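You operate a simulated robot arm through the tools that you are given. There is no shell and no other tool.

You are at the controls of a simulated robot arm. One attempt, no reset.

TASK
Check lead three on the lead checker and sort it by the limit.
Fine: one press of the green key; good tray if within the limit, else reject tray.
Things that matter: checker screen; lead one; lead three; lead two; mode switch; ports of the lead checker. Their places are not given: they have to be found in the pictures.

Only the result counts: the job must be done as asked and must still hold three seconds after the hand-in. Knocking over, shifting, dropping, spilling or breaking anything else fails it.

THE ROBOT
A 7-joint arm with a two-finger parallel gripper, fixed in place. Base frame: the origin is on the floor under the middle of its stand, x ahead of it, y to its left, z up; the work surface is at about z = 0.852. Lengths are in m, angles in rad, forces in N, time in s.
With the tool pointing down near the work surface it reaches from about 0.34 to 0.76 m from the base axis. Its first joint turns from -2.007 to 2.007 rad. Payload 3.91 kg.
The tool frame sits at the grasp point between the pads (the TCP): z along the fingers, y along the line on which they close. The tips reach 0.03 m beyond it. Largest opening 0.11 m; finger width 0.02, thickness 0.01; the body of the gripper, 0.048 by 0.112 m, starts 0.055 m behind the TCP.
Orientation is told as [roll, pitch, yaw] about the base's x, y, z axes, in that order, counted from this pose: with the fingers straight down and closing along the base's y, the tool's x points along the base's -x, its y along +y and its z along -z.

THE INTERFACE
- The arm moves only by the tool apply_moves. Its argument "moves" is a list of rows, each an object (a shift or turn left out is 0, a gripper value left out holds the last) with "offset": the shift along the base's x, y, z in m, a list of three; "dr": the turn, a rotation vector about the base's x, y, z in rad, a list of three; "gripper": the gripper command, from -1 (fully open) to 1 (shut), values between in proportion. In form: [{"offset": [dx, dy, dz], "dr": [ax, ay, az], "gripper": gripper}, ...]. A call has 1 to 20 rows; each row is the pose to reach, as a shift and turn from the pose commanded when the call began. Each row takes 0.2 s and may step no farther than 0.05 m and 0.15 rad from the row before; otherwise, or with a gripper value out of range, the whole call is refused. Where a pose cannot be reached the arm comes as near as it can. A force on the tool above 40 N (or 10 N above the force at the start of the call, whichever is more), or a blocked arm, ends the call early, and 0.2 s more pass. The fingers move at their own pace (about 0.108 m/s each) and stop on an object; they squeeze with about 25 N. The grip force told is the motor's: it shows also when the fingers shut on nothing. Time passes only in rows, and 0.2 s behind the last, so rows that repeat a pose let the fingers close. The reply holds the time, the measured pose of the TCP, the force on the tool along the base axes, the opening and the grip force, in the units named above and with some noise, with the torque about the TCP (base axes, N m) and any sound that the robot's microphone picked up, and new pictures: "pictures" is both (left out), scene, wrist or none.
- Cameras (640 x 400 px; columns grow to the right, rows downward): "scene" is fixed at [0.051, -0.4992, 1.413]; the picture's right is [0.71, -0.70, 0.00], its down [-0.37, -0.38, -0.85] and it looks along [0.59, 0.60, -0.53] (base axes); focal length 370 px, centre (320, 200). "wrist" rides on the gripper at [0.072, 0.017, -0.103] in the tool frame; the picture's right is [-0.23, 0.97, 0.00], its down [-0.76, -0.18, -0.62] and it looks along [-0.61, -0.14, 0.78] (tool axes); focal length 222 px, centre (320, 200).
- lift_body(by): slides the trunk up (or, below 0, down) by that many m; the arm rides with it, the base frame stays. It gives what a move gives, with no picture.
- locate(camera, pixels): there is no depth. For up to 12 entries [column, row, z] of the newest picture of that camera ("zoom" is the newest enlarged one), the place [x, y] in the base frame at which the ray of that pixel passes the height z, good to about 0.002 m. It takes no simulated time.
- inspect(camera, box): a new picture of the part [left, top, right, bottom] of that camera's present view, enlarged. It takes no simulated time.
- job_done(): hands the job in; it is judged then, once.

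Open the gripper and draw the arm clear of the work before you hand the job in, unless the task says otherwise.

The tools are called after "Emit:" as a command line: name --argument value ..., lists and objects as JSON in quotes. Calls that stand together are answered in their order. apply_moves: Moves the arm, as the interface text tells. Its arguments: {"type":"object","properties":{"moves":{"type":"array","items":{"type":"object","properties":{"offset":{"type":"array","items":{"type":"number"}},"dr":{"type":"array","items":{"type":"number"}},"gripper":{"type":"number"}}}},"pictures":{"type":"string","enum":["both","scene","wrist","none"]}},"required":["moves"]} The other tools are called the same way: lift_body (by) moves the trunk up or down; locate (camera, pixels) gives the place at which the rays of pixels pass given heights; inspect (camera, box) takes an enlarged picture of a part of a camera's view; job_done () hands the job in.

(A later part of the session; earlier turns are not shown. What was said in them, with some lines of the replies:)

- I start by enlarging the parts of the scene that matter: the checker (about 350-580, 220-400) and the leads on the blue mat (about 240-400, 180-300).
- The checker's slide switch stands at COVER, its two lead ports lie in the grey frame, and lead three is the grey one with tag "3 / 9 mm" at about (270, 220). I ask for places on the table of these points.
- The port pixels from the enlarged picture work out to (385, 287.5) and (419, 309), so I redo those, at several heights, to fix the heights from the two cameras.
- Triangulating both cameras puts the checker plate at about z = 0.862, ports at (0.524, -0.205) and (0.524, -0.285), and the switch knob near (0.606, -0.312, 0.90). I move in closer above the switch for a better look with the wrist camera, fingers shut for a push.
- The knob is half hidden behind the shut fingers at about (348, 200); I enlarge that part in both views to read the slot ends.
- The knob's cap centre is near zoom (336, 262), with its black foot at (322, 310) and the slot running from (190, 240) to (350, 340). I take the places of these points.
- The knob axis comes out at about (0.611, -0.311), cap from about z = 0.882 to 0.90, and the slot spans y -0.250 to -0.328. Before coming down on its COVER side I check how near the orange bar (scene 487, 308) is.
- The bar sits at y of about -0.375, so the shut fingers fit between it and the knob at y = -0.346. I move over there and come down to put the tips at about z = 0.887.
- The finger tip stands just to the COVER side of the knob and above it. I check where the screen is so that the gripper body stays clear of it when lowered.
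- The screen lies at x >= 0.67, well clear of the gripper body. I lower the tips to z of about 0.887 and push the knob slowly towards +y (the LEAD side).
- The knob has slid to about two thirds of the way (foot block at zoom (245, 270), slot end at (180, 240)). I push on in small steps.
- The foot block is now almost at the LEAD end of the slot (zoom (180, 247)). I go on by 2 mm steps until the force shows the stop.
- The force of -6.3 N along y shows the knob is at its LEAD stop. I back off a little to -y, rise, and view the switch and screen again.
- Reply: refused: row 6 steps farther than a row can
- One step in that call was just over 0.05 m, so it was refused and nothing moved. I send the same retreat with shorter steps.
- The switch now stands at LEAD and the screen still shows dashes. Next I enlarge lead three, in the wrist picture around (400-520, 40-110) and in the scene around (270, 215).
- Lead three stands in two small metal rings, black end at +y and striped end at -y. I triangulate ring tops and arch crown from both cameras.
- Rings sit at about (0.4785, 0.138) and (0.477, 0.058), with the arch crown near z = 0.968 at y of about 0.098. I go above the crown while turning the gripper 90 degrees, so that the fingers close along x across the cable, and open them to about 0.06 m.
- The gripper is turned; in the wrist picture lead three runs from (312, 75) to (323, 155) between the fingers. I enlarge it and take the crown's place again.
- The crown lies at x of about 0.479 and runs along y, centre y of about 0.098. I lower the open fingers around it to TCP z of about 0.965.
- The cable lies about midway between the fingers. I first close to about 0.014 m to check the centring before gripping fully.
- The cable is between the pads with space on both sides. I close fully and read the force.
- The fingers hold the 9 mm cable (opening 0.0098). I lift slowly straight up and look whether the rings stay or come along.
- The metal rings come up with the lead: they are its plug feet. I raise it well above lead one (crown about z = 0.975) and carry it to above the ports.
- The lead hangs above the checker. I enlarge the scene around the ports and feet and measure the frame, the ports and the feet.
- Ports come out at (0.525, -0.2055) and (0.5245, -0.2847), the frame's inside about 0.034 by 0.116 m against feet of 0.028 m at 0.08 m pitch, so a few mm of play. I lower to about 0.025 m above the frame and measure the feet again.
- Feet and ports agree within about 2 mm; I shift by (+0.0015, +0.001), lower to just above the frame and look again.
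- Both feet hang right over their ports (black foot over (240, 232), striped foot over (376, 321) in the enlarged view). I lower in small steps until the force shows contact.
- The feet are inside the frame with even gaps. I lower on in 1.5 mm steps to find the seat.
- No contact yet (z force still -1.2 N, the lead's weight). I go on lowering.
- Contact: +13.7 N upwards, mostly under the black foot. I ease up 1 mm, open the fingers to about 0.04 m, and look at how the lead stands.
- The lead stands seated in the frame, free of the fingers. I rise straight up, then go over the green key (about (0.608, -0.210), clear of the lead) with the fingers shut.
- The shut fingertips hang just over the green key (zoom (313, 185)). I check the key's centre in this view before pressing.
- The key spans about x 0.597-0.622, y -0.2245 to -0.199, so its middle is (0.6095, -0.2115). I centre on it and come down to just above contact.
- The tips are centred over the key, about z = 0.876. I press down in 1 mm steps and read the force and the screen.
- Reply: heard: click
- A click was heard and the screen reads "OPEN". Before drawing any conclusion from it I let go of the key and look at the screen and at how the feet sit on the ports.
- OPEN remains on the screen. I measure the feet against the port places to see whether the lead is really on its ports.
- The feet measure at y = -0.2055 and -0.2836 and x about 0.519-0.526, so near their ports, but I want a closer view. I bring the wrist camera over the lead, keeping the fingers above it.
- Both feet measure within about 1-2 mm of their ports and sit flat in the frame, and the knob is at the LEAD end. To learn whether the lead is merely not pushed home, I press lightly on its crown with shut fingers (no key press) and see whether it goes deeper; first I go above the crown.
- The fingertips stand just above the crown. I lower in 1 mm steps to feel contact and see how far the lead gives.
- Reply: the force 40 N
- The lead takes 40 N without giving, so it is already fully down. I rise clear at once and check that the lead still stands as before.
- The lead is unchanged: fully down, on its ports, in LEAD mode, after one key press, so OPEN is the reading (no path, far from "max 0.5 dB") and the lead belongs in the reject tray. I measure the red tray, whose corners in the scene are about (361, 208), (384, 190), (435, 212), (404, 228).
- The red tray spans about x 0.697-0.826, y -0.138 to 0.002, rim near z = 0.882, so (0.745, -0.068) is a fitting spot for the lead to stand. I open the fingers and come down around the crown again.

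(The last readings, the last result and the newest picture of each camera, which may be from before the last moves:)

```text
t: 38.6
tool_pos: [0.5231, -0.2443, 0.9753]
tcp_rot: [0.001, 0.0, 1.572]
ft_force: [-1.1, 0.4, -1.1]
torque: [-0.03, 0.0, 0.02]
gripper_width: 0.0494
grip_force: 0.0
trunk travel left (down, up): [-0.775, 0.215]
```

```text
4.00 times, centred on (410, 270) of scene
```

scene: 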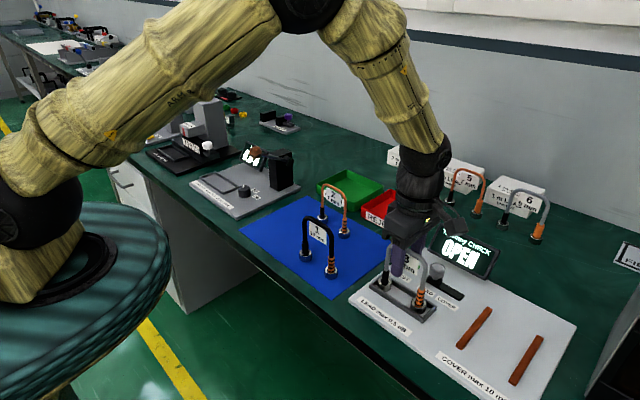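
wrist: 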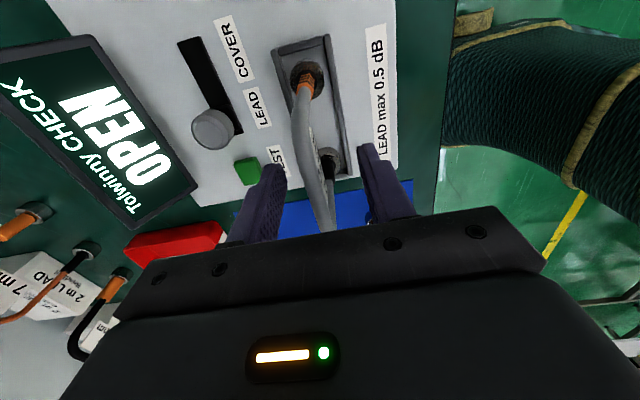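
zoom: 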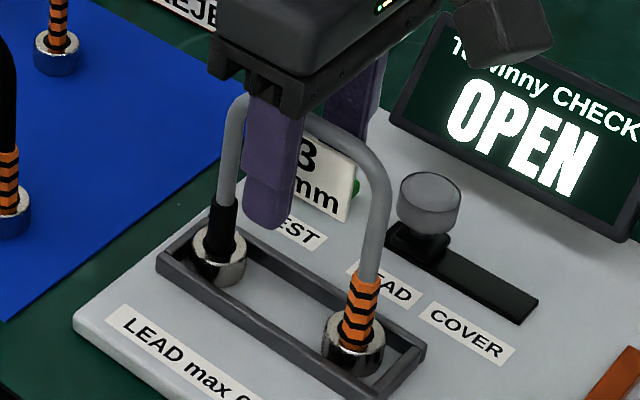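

Before taking the lead out I make sure that the switch really stands at the end of its slot on the LEAD side, with a close view of the knob.

Emit:
inspect --camera "scene" --box '[420, 250, 470, 300]'

Emit:
inspect --camera "wrist" --box '[165, 30, 255, 165]'

```text
8.00 times, centred on (445, 275) of scene
```

zoom: 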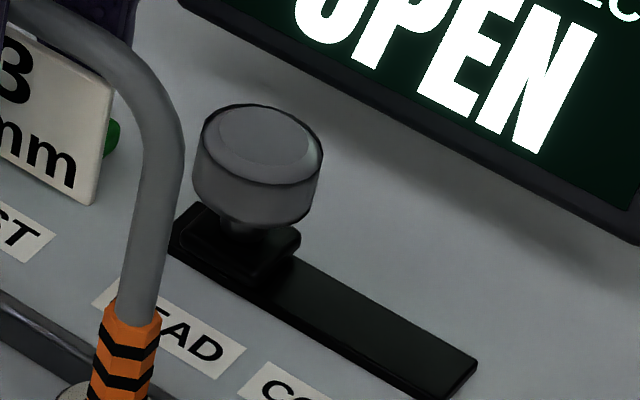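

```text
2.96 times, centred on (210, 98) of wrist
```

zoom: 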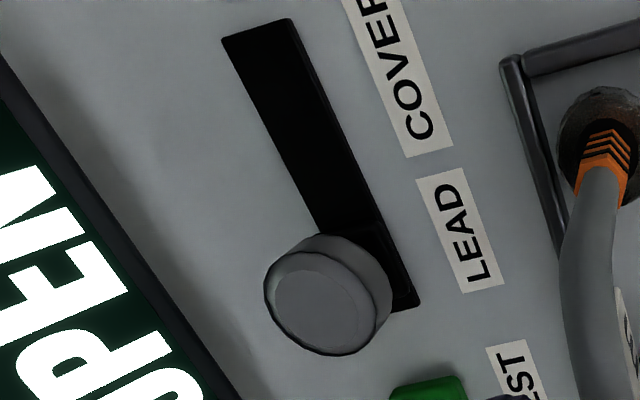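

The switch is fully at the LEAD end, so the OPEN reading stands and I keep to the single key press. I centre on the crown and grip the lead.

Emit:
apply_moves --moves '[{"offset": [0.0015, -0.0005, 0.0], "gripper": 0.1}, {"offset": [0.0015, -0.0005, 0.0], "gripper": 0.6}, {"offset": [0.0015, -0.0005, 0.0], "gripper": 1}, {"offset": [0.0015, -0.0005, 0.0], "gripper": 1}, {"offset": [0.0015, -0.0005, 0.0], "gripper": 1}]' --pictures "none"

```text
t: 39.8
tool_pos: [0.5255, -0.2448, 0.9759]
tcp_rot: [0.0, 0.002, 1.571]
ft_force: [-0.2, -0.4, 0.3]
torque: [-0.1, 0.0, -0.04]
gripper_width: 0.0095
grip_force: 25.1
trunk travel left (down, up): [-0.775, 0.215]
```

The cable is held (opening 0.0095). I lift straight up out of the frame to TCP z of about 1.12 and check.

Emit:
apply_moves --moves '[{"offset": [0, 0, 0.008], "gripper": 1}, {"offset": [0, 0, 0.02]}, {"offset": [0, 0, 0.045]}, {"offset": [0, 0, 0.08]}, {"offset": [0, 0, 0.115]}, {"offset": [0, 0, 0.145]}, {"offset": [0, 0, 0.145]}]'

Emit:
inspect --camera "scene" --box '[350, 160, 480, 320]'

```text
t: 41.4
tool_pos: [0.5268, -0.2436, 1.1189]
tcp_rot: [0.001, 0.0, 1.572]
ft_force: [0.0, -0.3, -1.9]
torque: [-0.05, 0.02, 0.0]
gripper_width: 0.0098
grip_force: 25.1
trunk travel left (down, up): [-0.775, 0.215]
```

scene: 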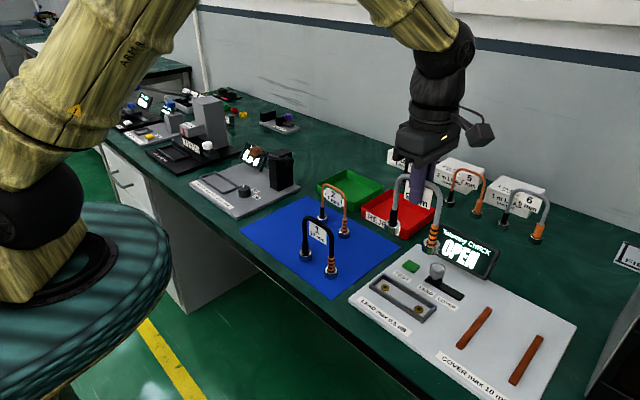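
wrist: 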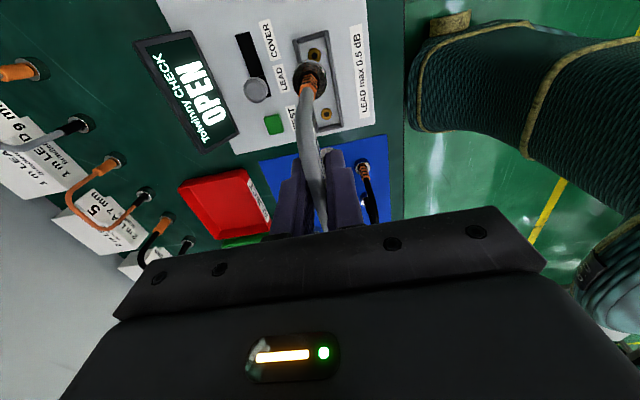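

```text
2.50 times, centred on (415, 240) of scene
```

zoom: 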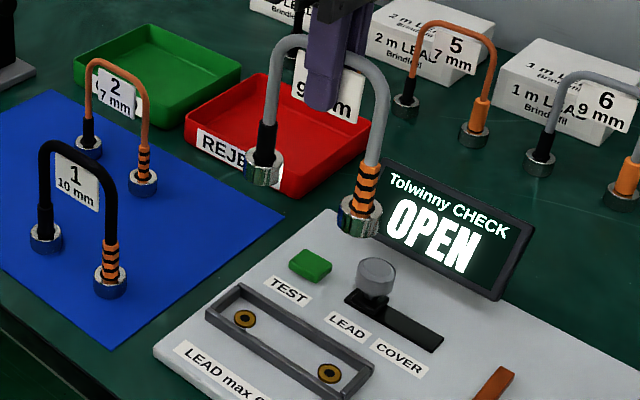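

The lead is out and the screen holds OPEN. I carry it to above the red tray at (0.745, -0.068).

Emit:
apply_moves --moves '[{"offset": [0.031, 0.025, 0.0], "gripper": 1}, {"offset": [0.062, 0.05, 0.0]}, {"offset": [0.093, 0.075, 0.0]}, {"offset": [0.124, 0.1, 0.0]}, {"offset": [0.155, 0.125, 0.0]}, {"offset": [0.186, 0.15, 0.0]}, {"offset": [0.218, 0.1756, 0.0]}, {"offset": [0.218, 0.1756, 0.0]}]'

Emit:
inspect --camera "scene" --box '[330, 120, 480, 250]'

Emit:
inspect --camera "wrist" --box '[220, 0, 420, 240]'

```text
t: 43.2
tool_pos: [0.7431, -0.0697, 1.1182]
tcp_rot: [0.002, 0.0, 1.571]
ft_force: [0.2, -0.6, -1.4]
torque: [0.01, 0.0, 0.0]
gripper_width: 0.0096
grip_force: 24.3
trunk travel left (down, up): [-0.775, 0.215]
```

scene: 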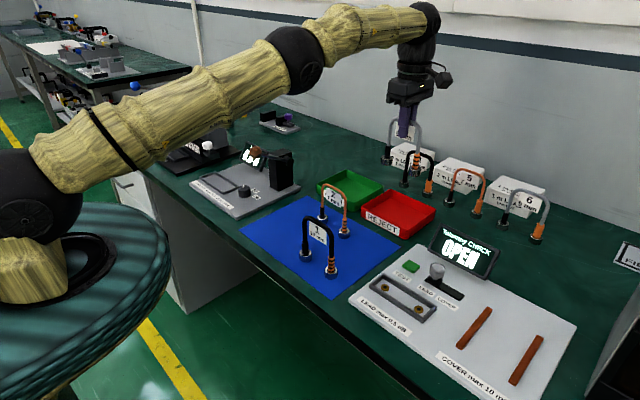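
wrist: 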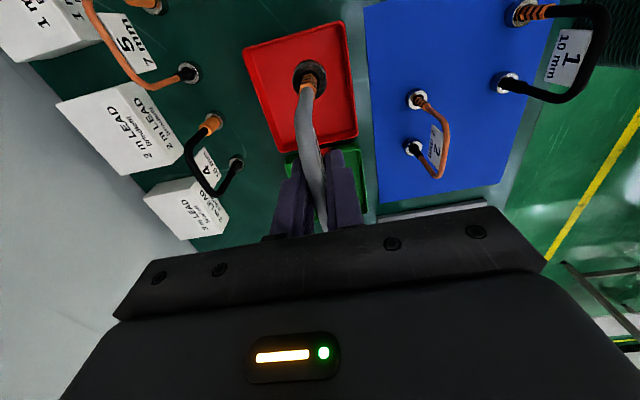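

```text
3.08 times, centred on (405, 185) of scene
```

zoom: 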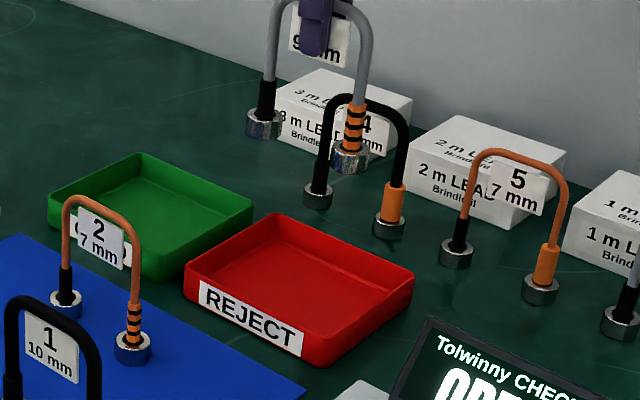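

```text
1.67 times, centred on (320, 120) of wrist
```

zoom: 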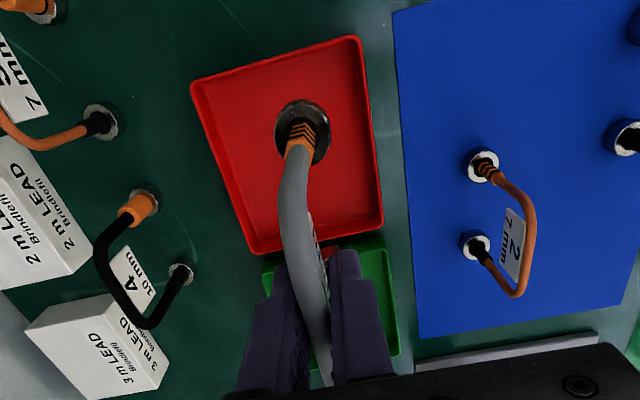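

The lead hangs over the red tray, with the striped foot over its middle right part in the wrist view. I lower it to about 15 mm above the tray floor and check.

Emit:
apply_moves --moves '[{"offset": [0.0, 0.001, -0.035], "gripper": 1}, {"offset": [0.0, 0.001, -0.07]}, {"offset": [0.0, 0.001, -0.1]}, {"offset": [0.0, 0.001, -0.12]}, {"offset": [0.0, 0.001, -0.13]}, {"offset": [0.0, 0.001, -0.13]}]'

Emit:
inspect --camera "scene" --box '[340, 150, 460, 250]'

Emit:
inspect --camera "wrist" --box '[220, 0, 420, 240]'

```text
t: 44.6
tool_pos: [0.7452, -0.0682, 0.9895]
tcp_rot: [0.001, 0.001, 1.572]
ft_force: [0.2, -0.6, -0.7]
torque: [0.0, 0.0, -0.01]
gripper_width: 0.0099
grip_force: 25.0
trunk travel left (down, up): [-0.775, 0.215]
```

scene: 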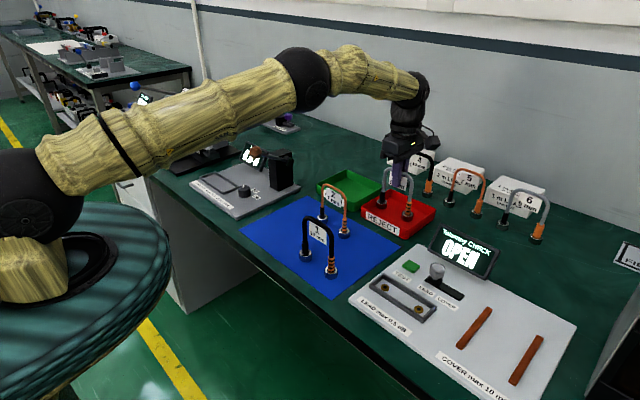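
wrist: 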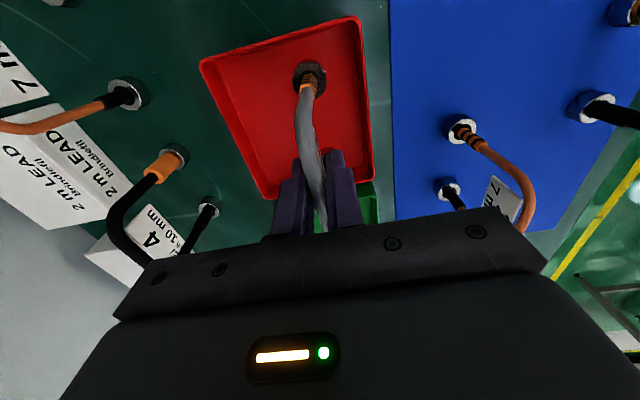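

```text
4.00 times, centred on (400, 200) of scene
```

zoom: 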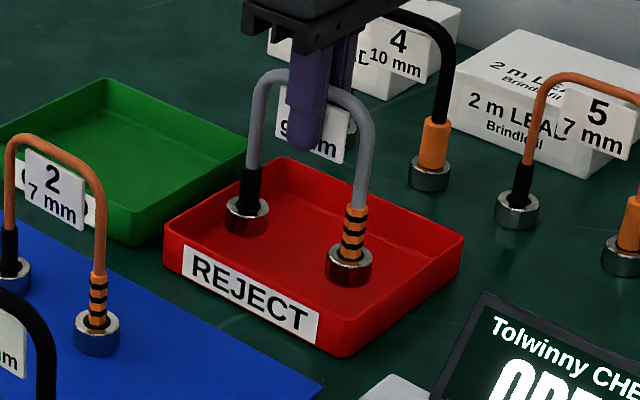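

```text
1.67 times, centred on (320, 120) of wrist
```

zoom: 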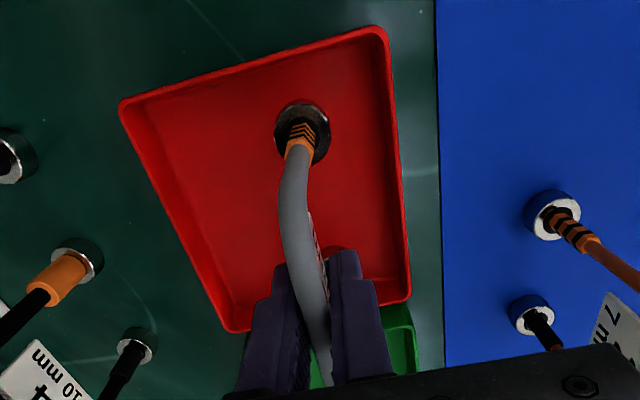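

Both feet are well inside the tray. I check lead four's place against the gripper body before the last 2 cm.

Emit:
locate --camera "scene" --pixels '[[427.5, 196, 0.855], [405, 185, 0.855]]'

Emit:
locate --camera "wrist" --pixels '[[172, 157, 0.86], [209, 207, 0.86]]'

```text
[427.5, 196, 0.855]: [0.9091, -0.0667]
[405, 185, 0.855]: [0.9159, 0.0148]
```

```text
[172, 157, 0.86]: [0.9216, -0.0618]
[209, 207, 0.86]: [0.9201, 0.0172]
```

Lead four stands at x of about 0.915, over 0.1 m beyond the gripper body. I lower the lead slowly to the tray floor, watching the force.

Emit:
apply_moves --moves '[{"offset": [0, 0, -0.006], "gripper": 1}, {"offset": [0, 0, -0.011]}, {"offset": [0, 0, -0.014]}, {"offset": [0, 0, -0.014]}]' --pictures "none"

```text
t: 45.6
tool_pos: [0.7442, -0.0674, 0.9756]
tcp_rot: [0.0, 0.001, 1.572]
ft_force: [0.5, 0.9, -2.0]
torque: [0.0, -0.01, 0.0]
gripper_width: 0.0096
grip_force: 25.2
trunk travel left (down, up): [-0.775, 0.215]
```

Still free (-2.0 N, the lead's weight). I lower on by 1.5 mm steps.

Emit:
apply_moves --moves '[{"offset": [0, 0, -0.0015], "gripper": 1}, {"offset": [0, 0, -0.003]}, {"offset": [0, 0, -0.003]}]' --pictures "none"

Emit:
inspect --camera "scene" --box '[360, 170, 450, 245]'

```text
t: 46.4
tool_pos: [0.7447, -0.068, 0.9738]
tcp_rot: [-0.001, -0.001, 1.573]
ft_force: [0.2, 0.9, -1.4]
torque: [-0.01, -0.01, 0.02]
gripper_width: 0.0098
grip_force: 24.9
trunk travel left (down, up): [-0.775, 0.215]
```

```text
5.33 times, centred on (405, 208) of scene
```

zoom: 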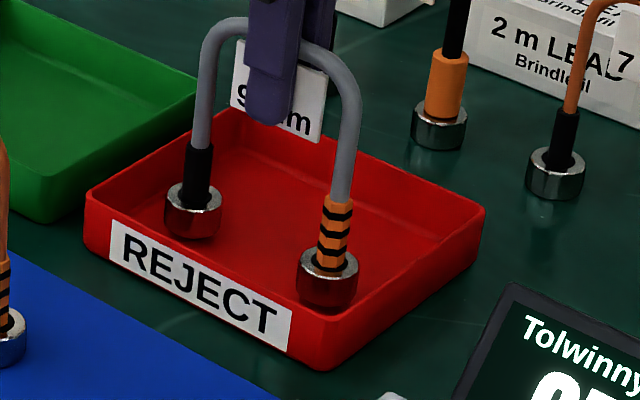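

Emit:
apply_moves --moves '[{"offset": [0, 0, -0.001], "gripper": 1}, {"offset": [0, 0, -0.002]}, {"offset": [0, 0, -0.003]}, {"offset": [0, 0, -0.003]}]' --pictures "none"

```text
t: 47.4
tool_pos: [0.7447, -0.0689, 0.9691]
tcp_rot: [0.0, 0.001, 1.573]
ft_force: [-0.2, -0.9, -2.0]
torque: [0.0, -0.02, 0.03]
gripper_width: 0.0099
grip_force: 24.8
trunk travel left (down, up): [-0.775, 0.215]
```

No contact yet at TCP z = 0.969. I go on by 1 mm steps.

Emit:
apply_moves --moves '[{"offset": [0, 0, -0.001], "gripper": 1}, {"offset": [0, 0, -0.002]}, {"offset": [0, 0, -0.002]}]' --pictures "none"

```text
t: 48.2
tool_pos: [0.7449, -0.0675, 0.9669]
tcp_rot: [0.001, 0.0, 1.572]
ft_force: [0.7, -0.1, -1.8]
torque: [0.03, 0.01, 0.0]
gripper_width: 0.0095
grip_force: 25.2
trunk travel left (down, up): [-0.775, 0.215]
```

Emit:
apply_moves --moves '[{"offset": [0, 0, -0.001], "gripper": 1}, {"offset": [0, 0, -0.002]}, {"offset": [0, 0, -0.002]}]' --pictures "none"

Emit:
inspect --camera "scene" --box '[360, 170, 450, 245]'

```text
t: 49.0
tool_pos: [0.7447, -0.0691, 0.9677]
tcp_rot: [-0.003, 0.0, 1.572]
ft_force: [0.1, -1.0, 6.3]
torque: [0.09, 0.05, 0.0]
gripper_width: 0.0096
grip_force: 25.1
trunk travel left (down, up): [-0.775, 0.215]
```

```text
5.33 times, centred on (405, 208) of scene
```

zoom: 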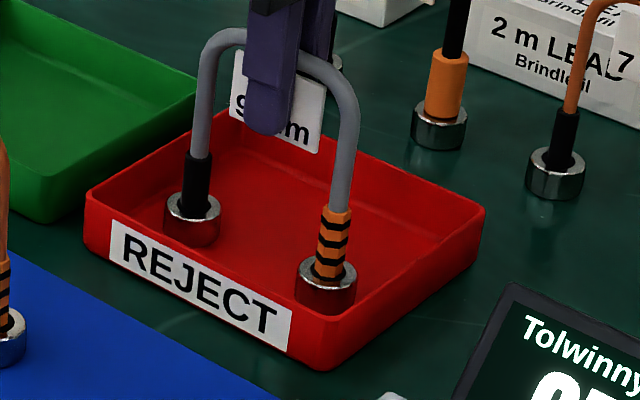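

Contact at +6.3 N with both feet on the tray floor. I ease up half a millimetre, open the fingers to about 0.05 m, and rise straight up.

Emit:
apply_moves --moves '[{"offset": [0, 0, 0.001], "gripper": 1}, {"offset": [0, 0, 0.001], "gripper": 0.6}, {"offset": [0, 0, 0.001], "gripper": 0.1}, {"offset": [0, 0, 0.001], "gripper": 0.1}, {"offset": [0, 0, 0.02]}, {"offset": [0, 0, 0.05]}, {"offset": [0, 0, 0.09]}, {"offset": [0, 0, 0.13]}]'

Emit:
inspect --camera "scene" --box '[350, 160, 460, 250]'

Emit:
inspect --camera "wrist" --box '[220, 0, 420, 240]'

```text
t: 50.8
tool_pos: [0.7438, -0.0685, 1.0964]
tcp_rot: [0.0, 0.0, 1.572]
ft_force: [0.3, 0.3, -0.5]
torque: [0.01, -0.01, 0.0]
gripper_width: 0.0496
grip_force: 0.1
trunk travel left (down, up): [-0.775, 0.215]
```

scene: 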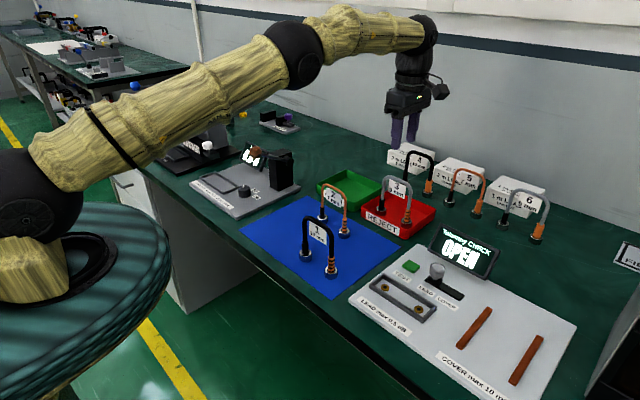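
wrist: 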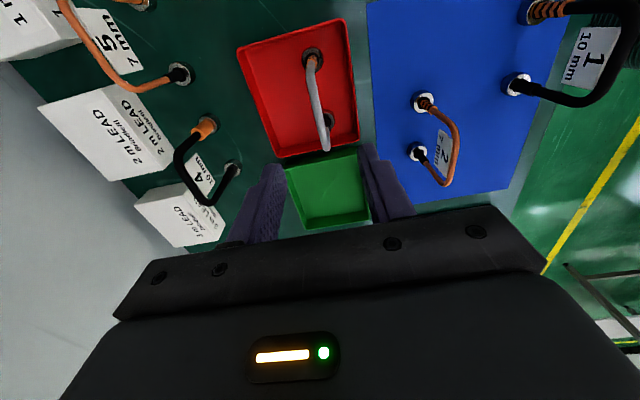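

```text
4.44 times, centred on (405, 205) of scene
```

zoom: 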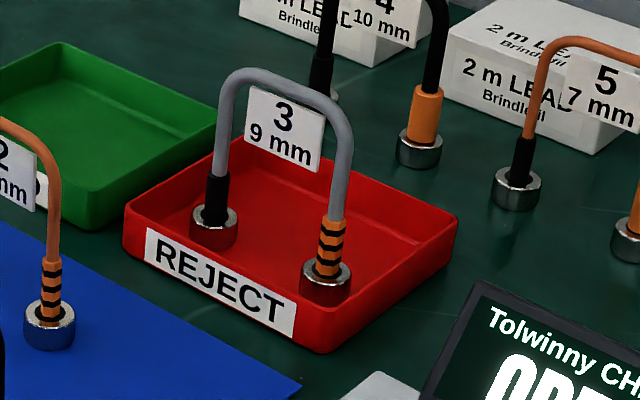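

```text
1.67 times, centred on (320, 120) of wrist
```

zoom: 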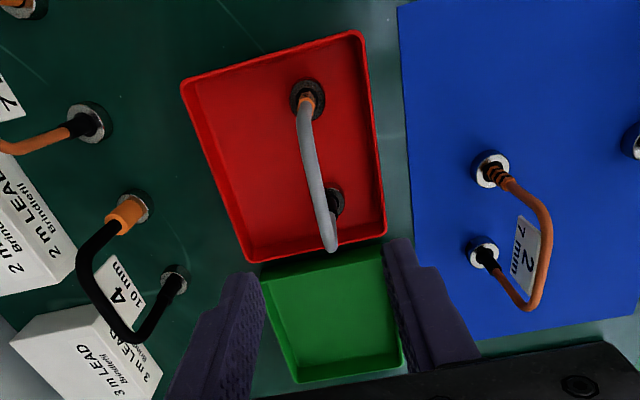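

Lead three stands in the reject tray, upright and clear of the walls. I open the gripper fully and draw the arm up and back, clear of the work.

Emit:
apply_moves --moves '[{"offset": [0, 0, 0.04], "gripper": 0.1}, {"offset": [-0.03, 0, 0.07], "gripper": -1}, {"offset": [-0.07, 0, 0.09]}, {"offset": [-0.11, 0, 0.1]}, {"offset": [-0.15, 0, 0.1]}, {"offset": [-0.19, 0, 0.1]}, {"offset": [-0.22, 0, 0.1]}, {"offset": [-0.22, 0, 0.1]}]'

Emit:
inspect --camera "scene" --box '[240, 140, 560, 340]'

```text
t: 52.6
tool_pos: [0.5244, -0.0675, 1.1943]
tcp_rot: [0.001, 0.001, 1.573]
ft_force: [-0.1, 0.1, 0.2]
torque: [0.01, 0.01, -0.03]
gripper_width: 0.1099
grip_force: 0.0
trunk travel left (down, up): [-0.775, 0.215]
```

scene: 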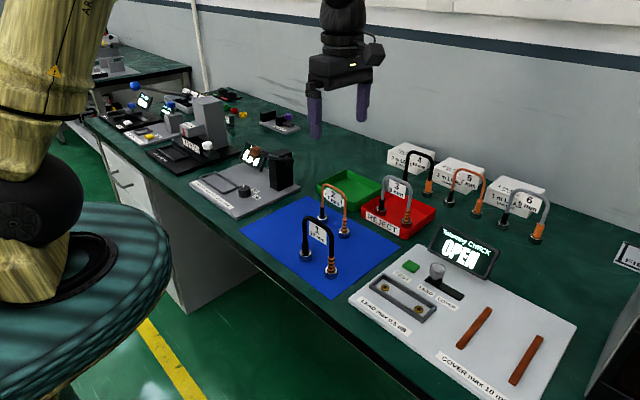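
wrist: 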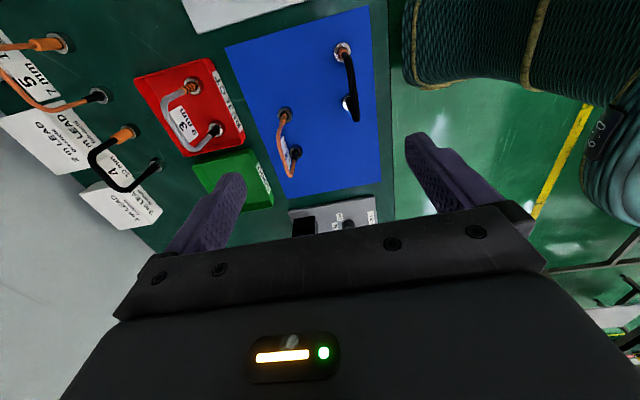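

```text
2.00 times, centred on (400, 240) of scene
```

zoom: 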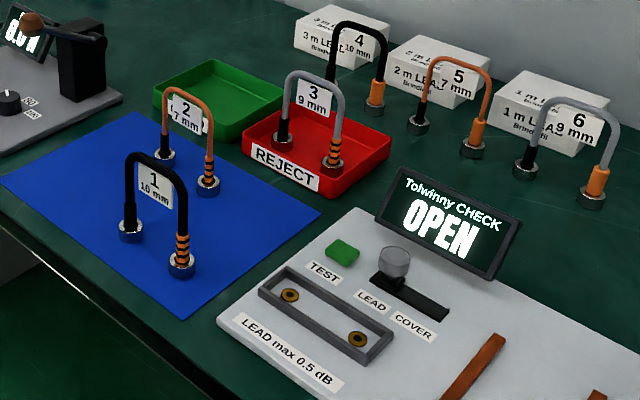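

The last picture shows lead three in the reject tray, leads one and two untouched on the mat, the other leads in place, and the arm clear with the gripper open. I hand the job in.

Emit:
job_done

```text
The job is handed in.
```

Lead three read OPEN on the checker, which is not within the 0.5 dB limit. I put it in the reject tray and handed the job in.

- **Mode switch:** it stood at COVER at the start. I pushed it to LEAD until it hit its stop.
- **Seating:** lead three stood on both ports inside the frame. Both feet measured within about 2 mm of the ports.
- **Test:** I pressed the green key once. There was a click and the screen showed OPEN.
- **Check on the reading:** I pushed down on the lead with about 40 N and it did not move, so it was already fully down. I did not press the key again because the task allows one press.
- **Remaining doubt:** OPEN could also mean the checker did not register the lead at all. With the lead seated and the switch at LEAD, I took OPEN as a real fault in the lead.

Lead three stands upright in the reject tray. In the last picture the other leads look untouched, and the arm is clear with the gripper open. The mode switch is still at LEAD.
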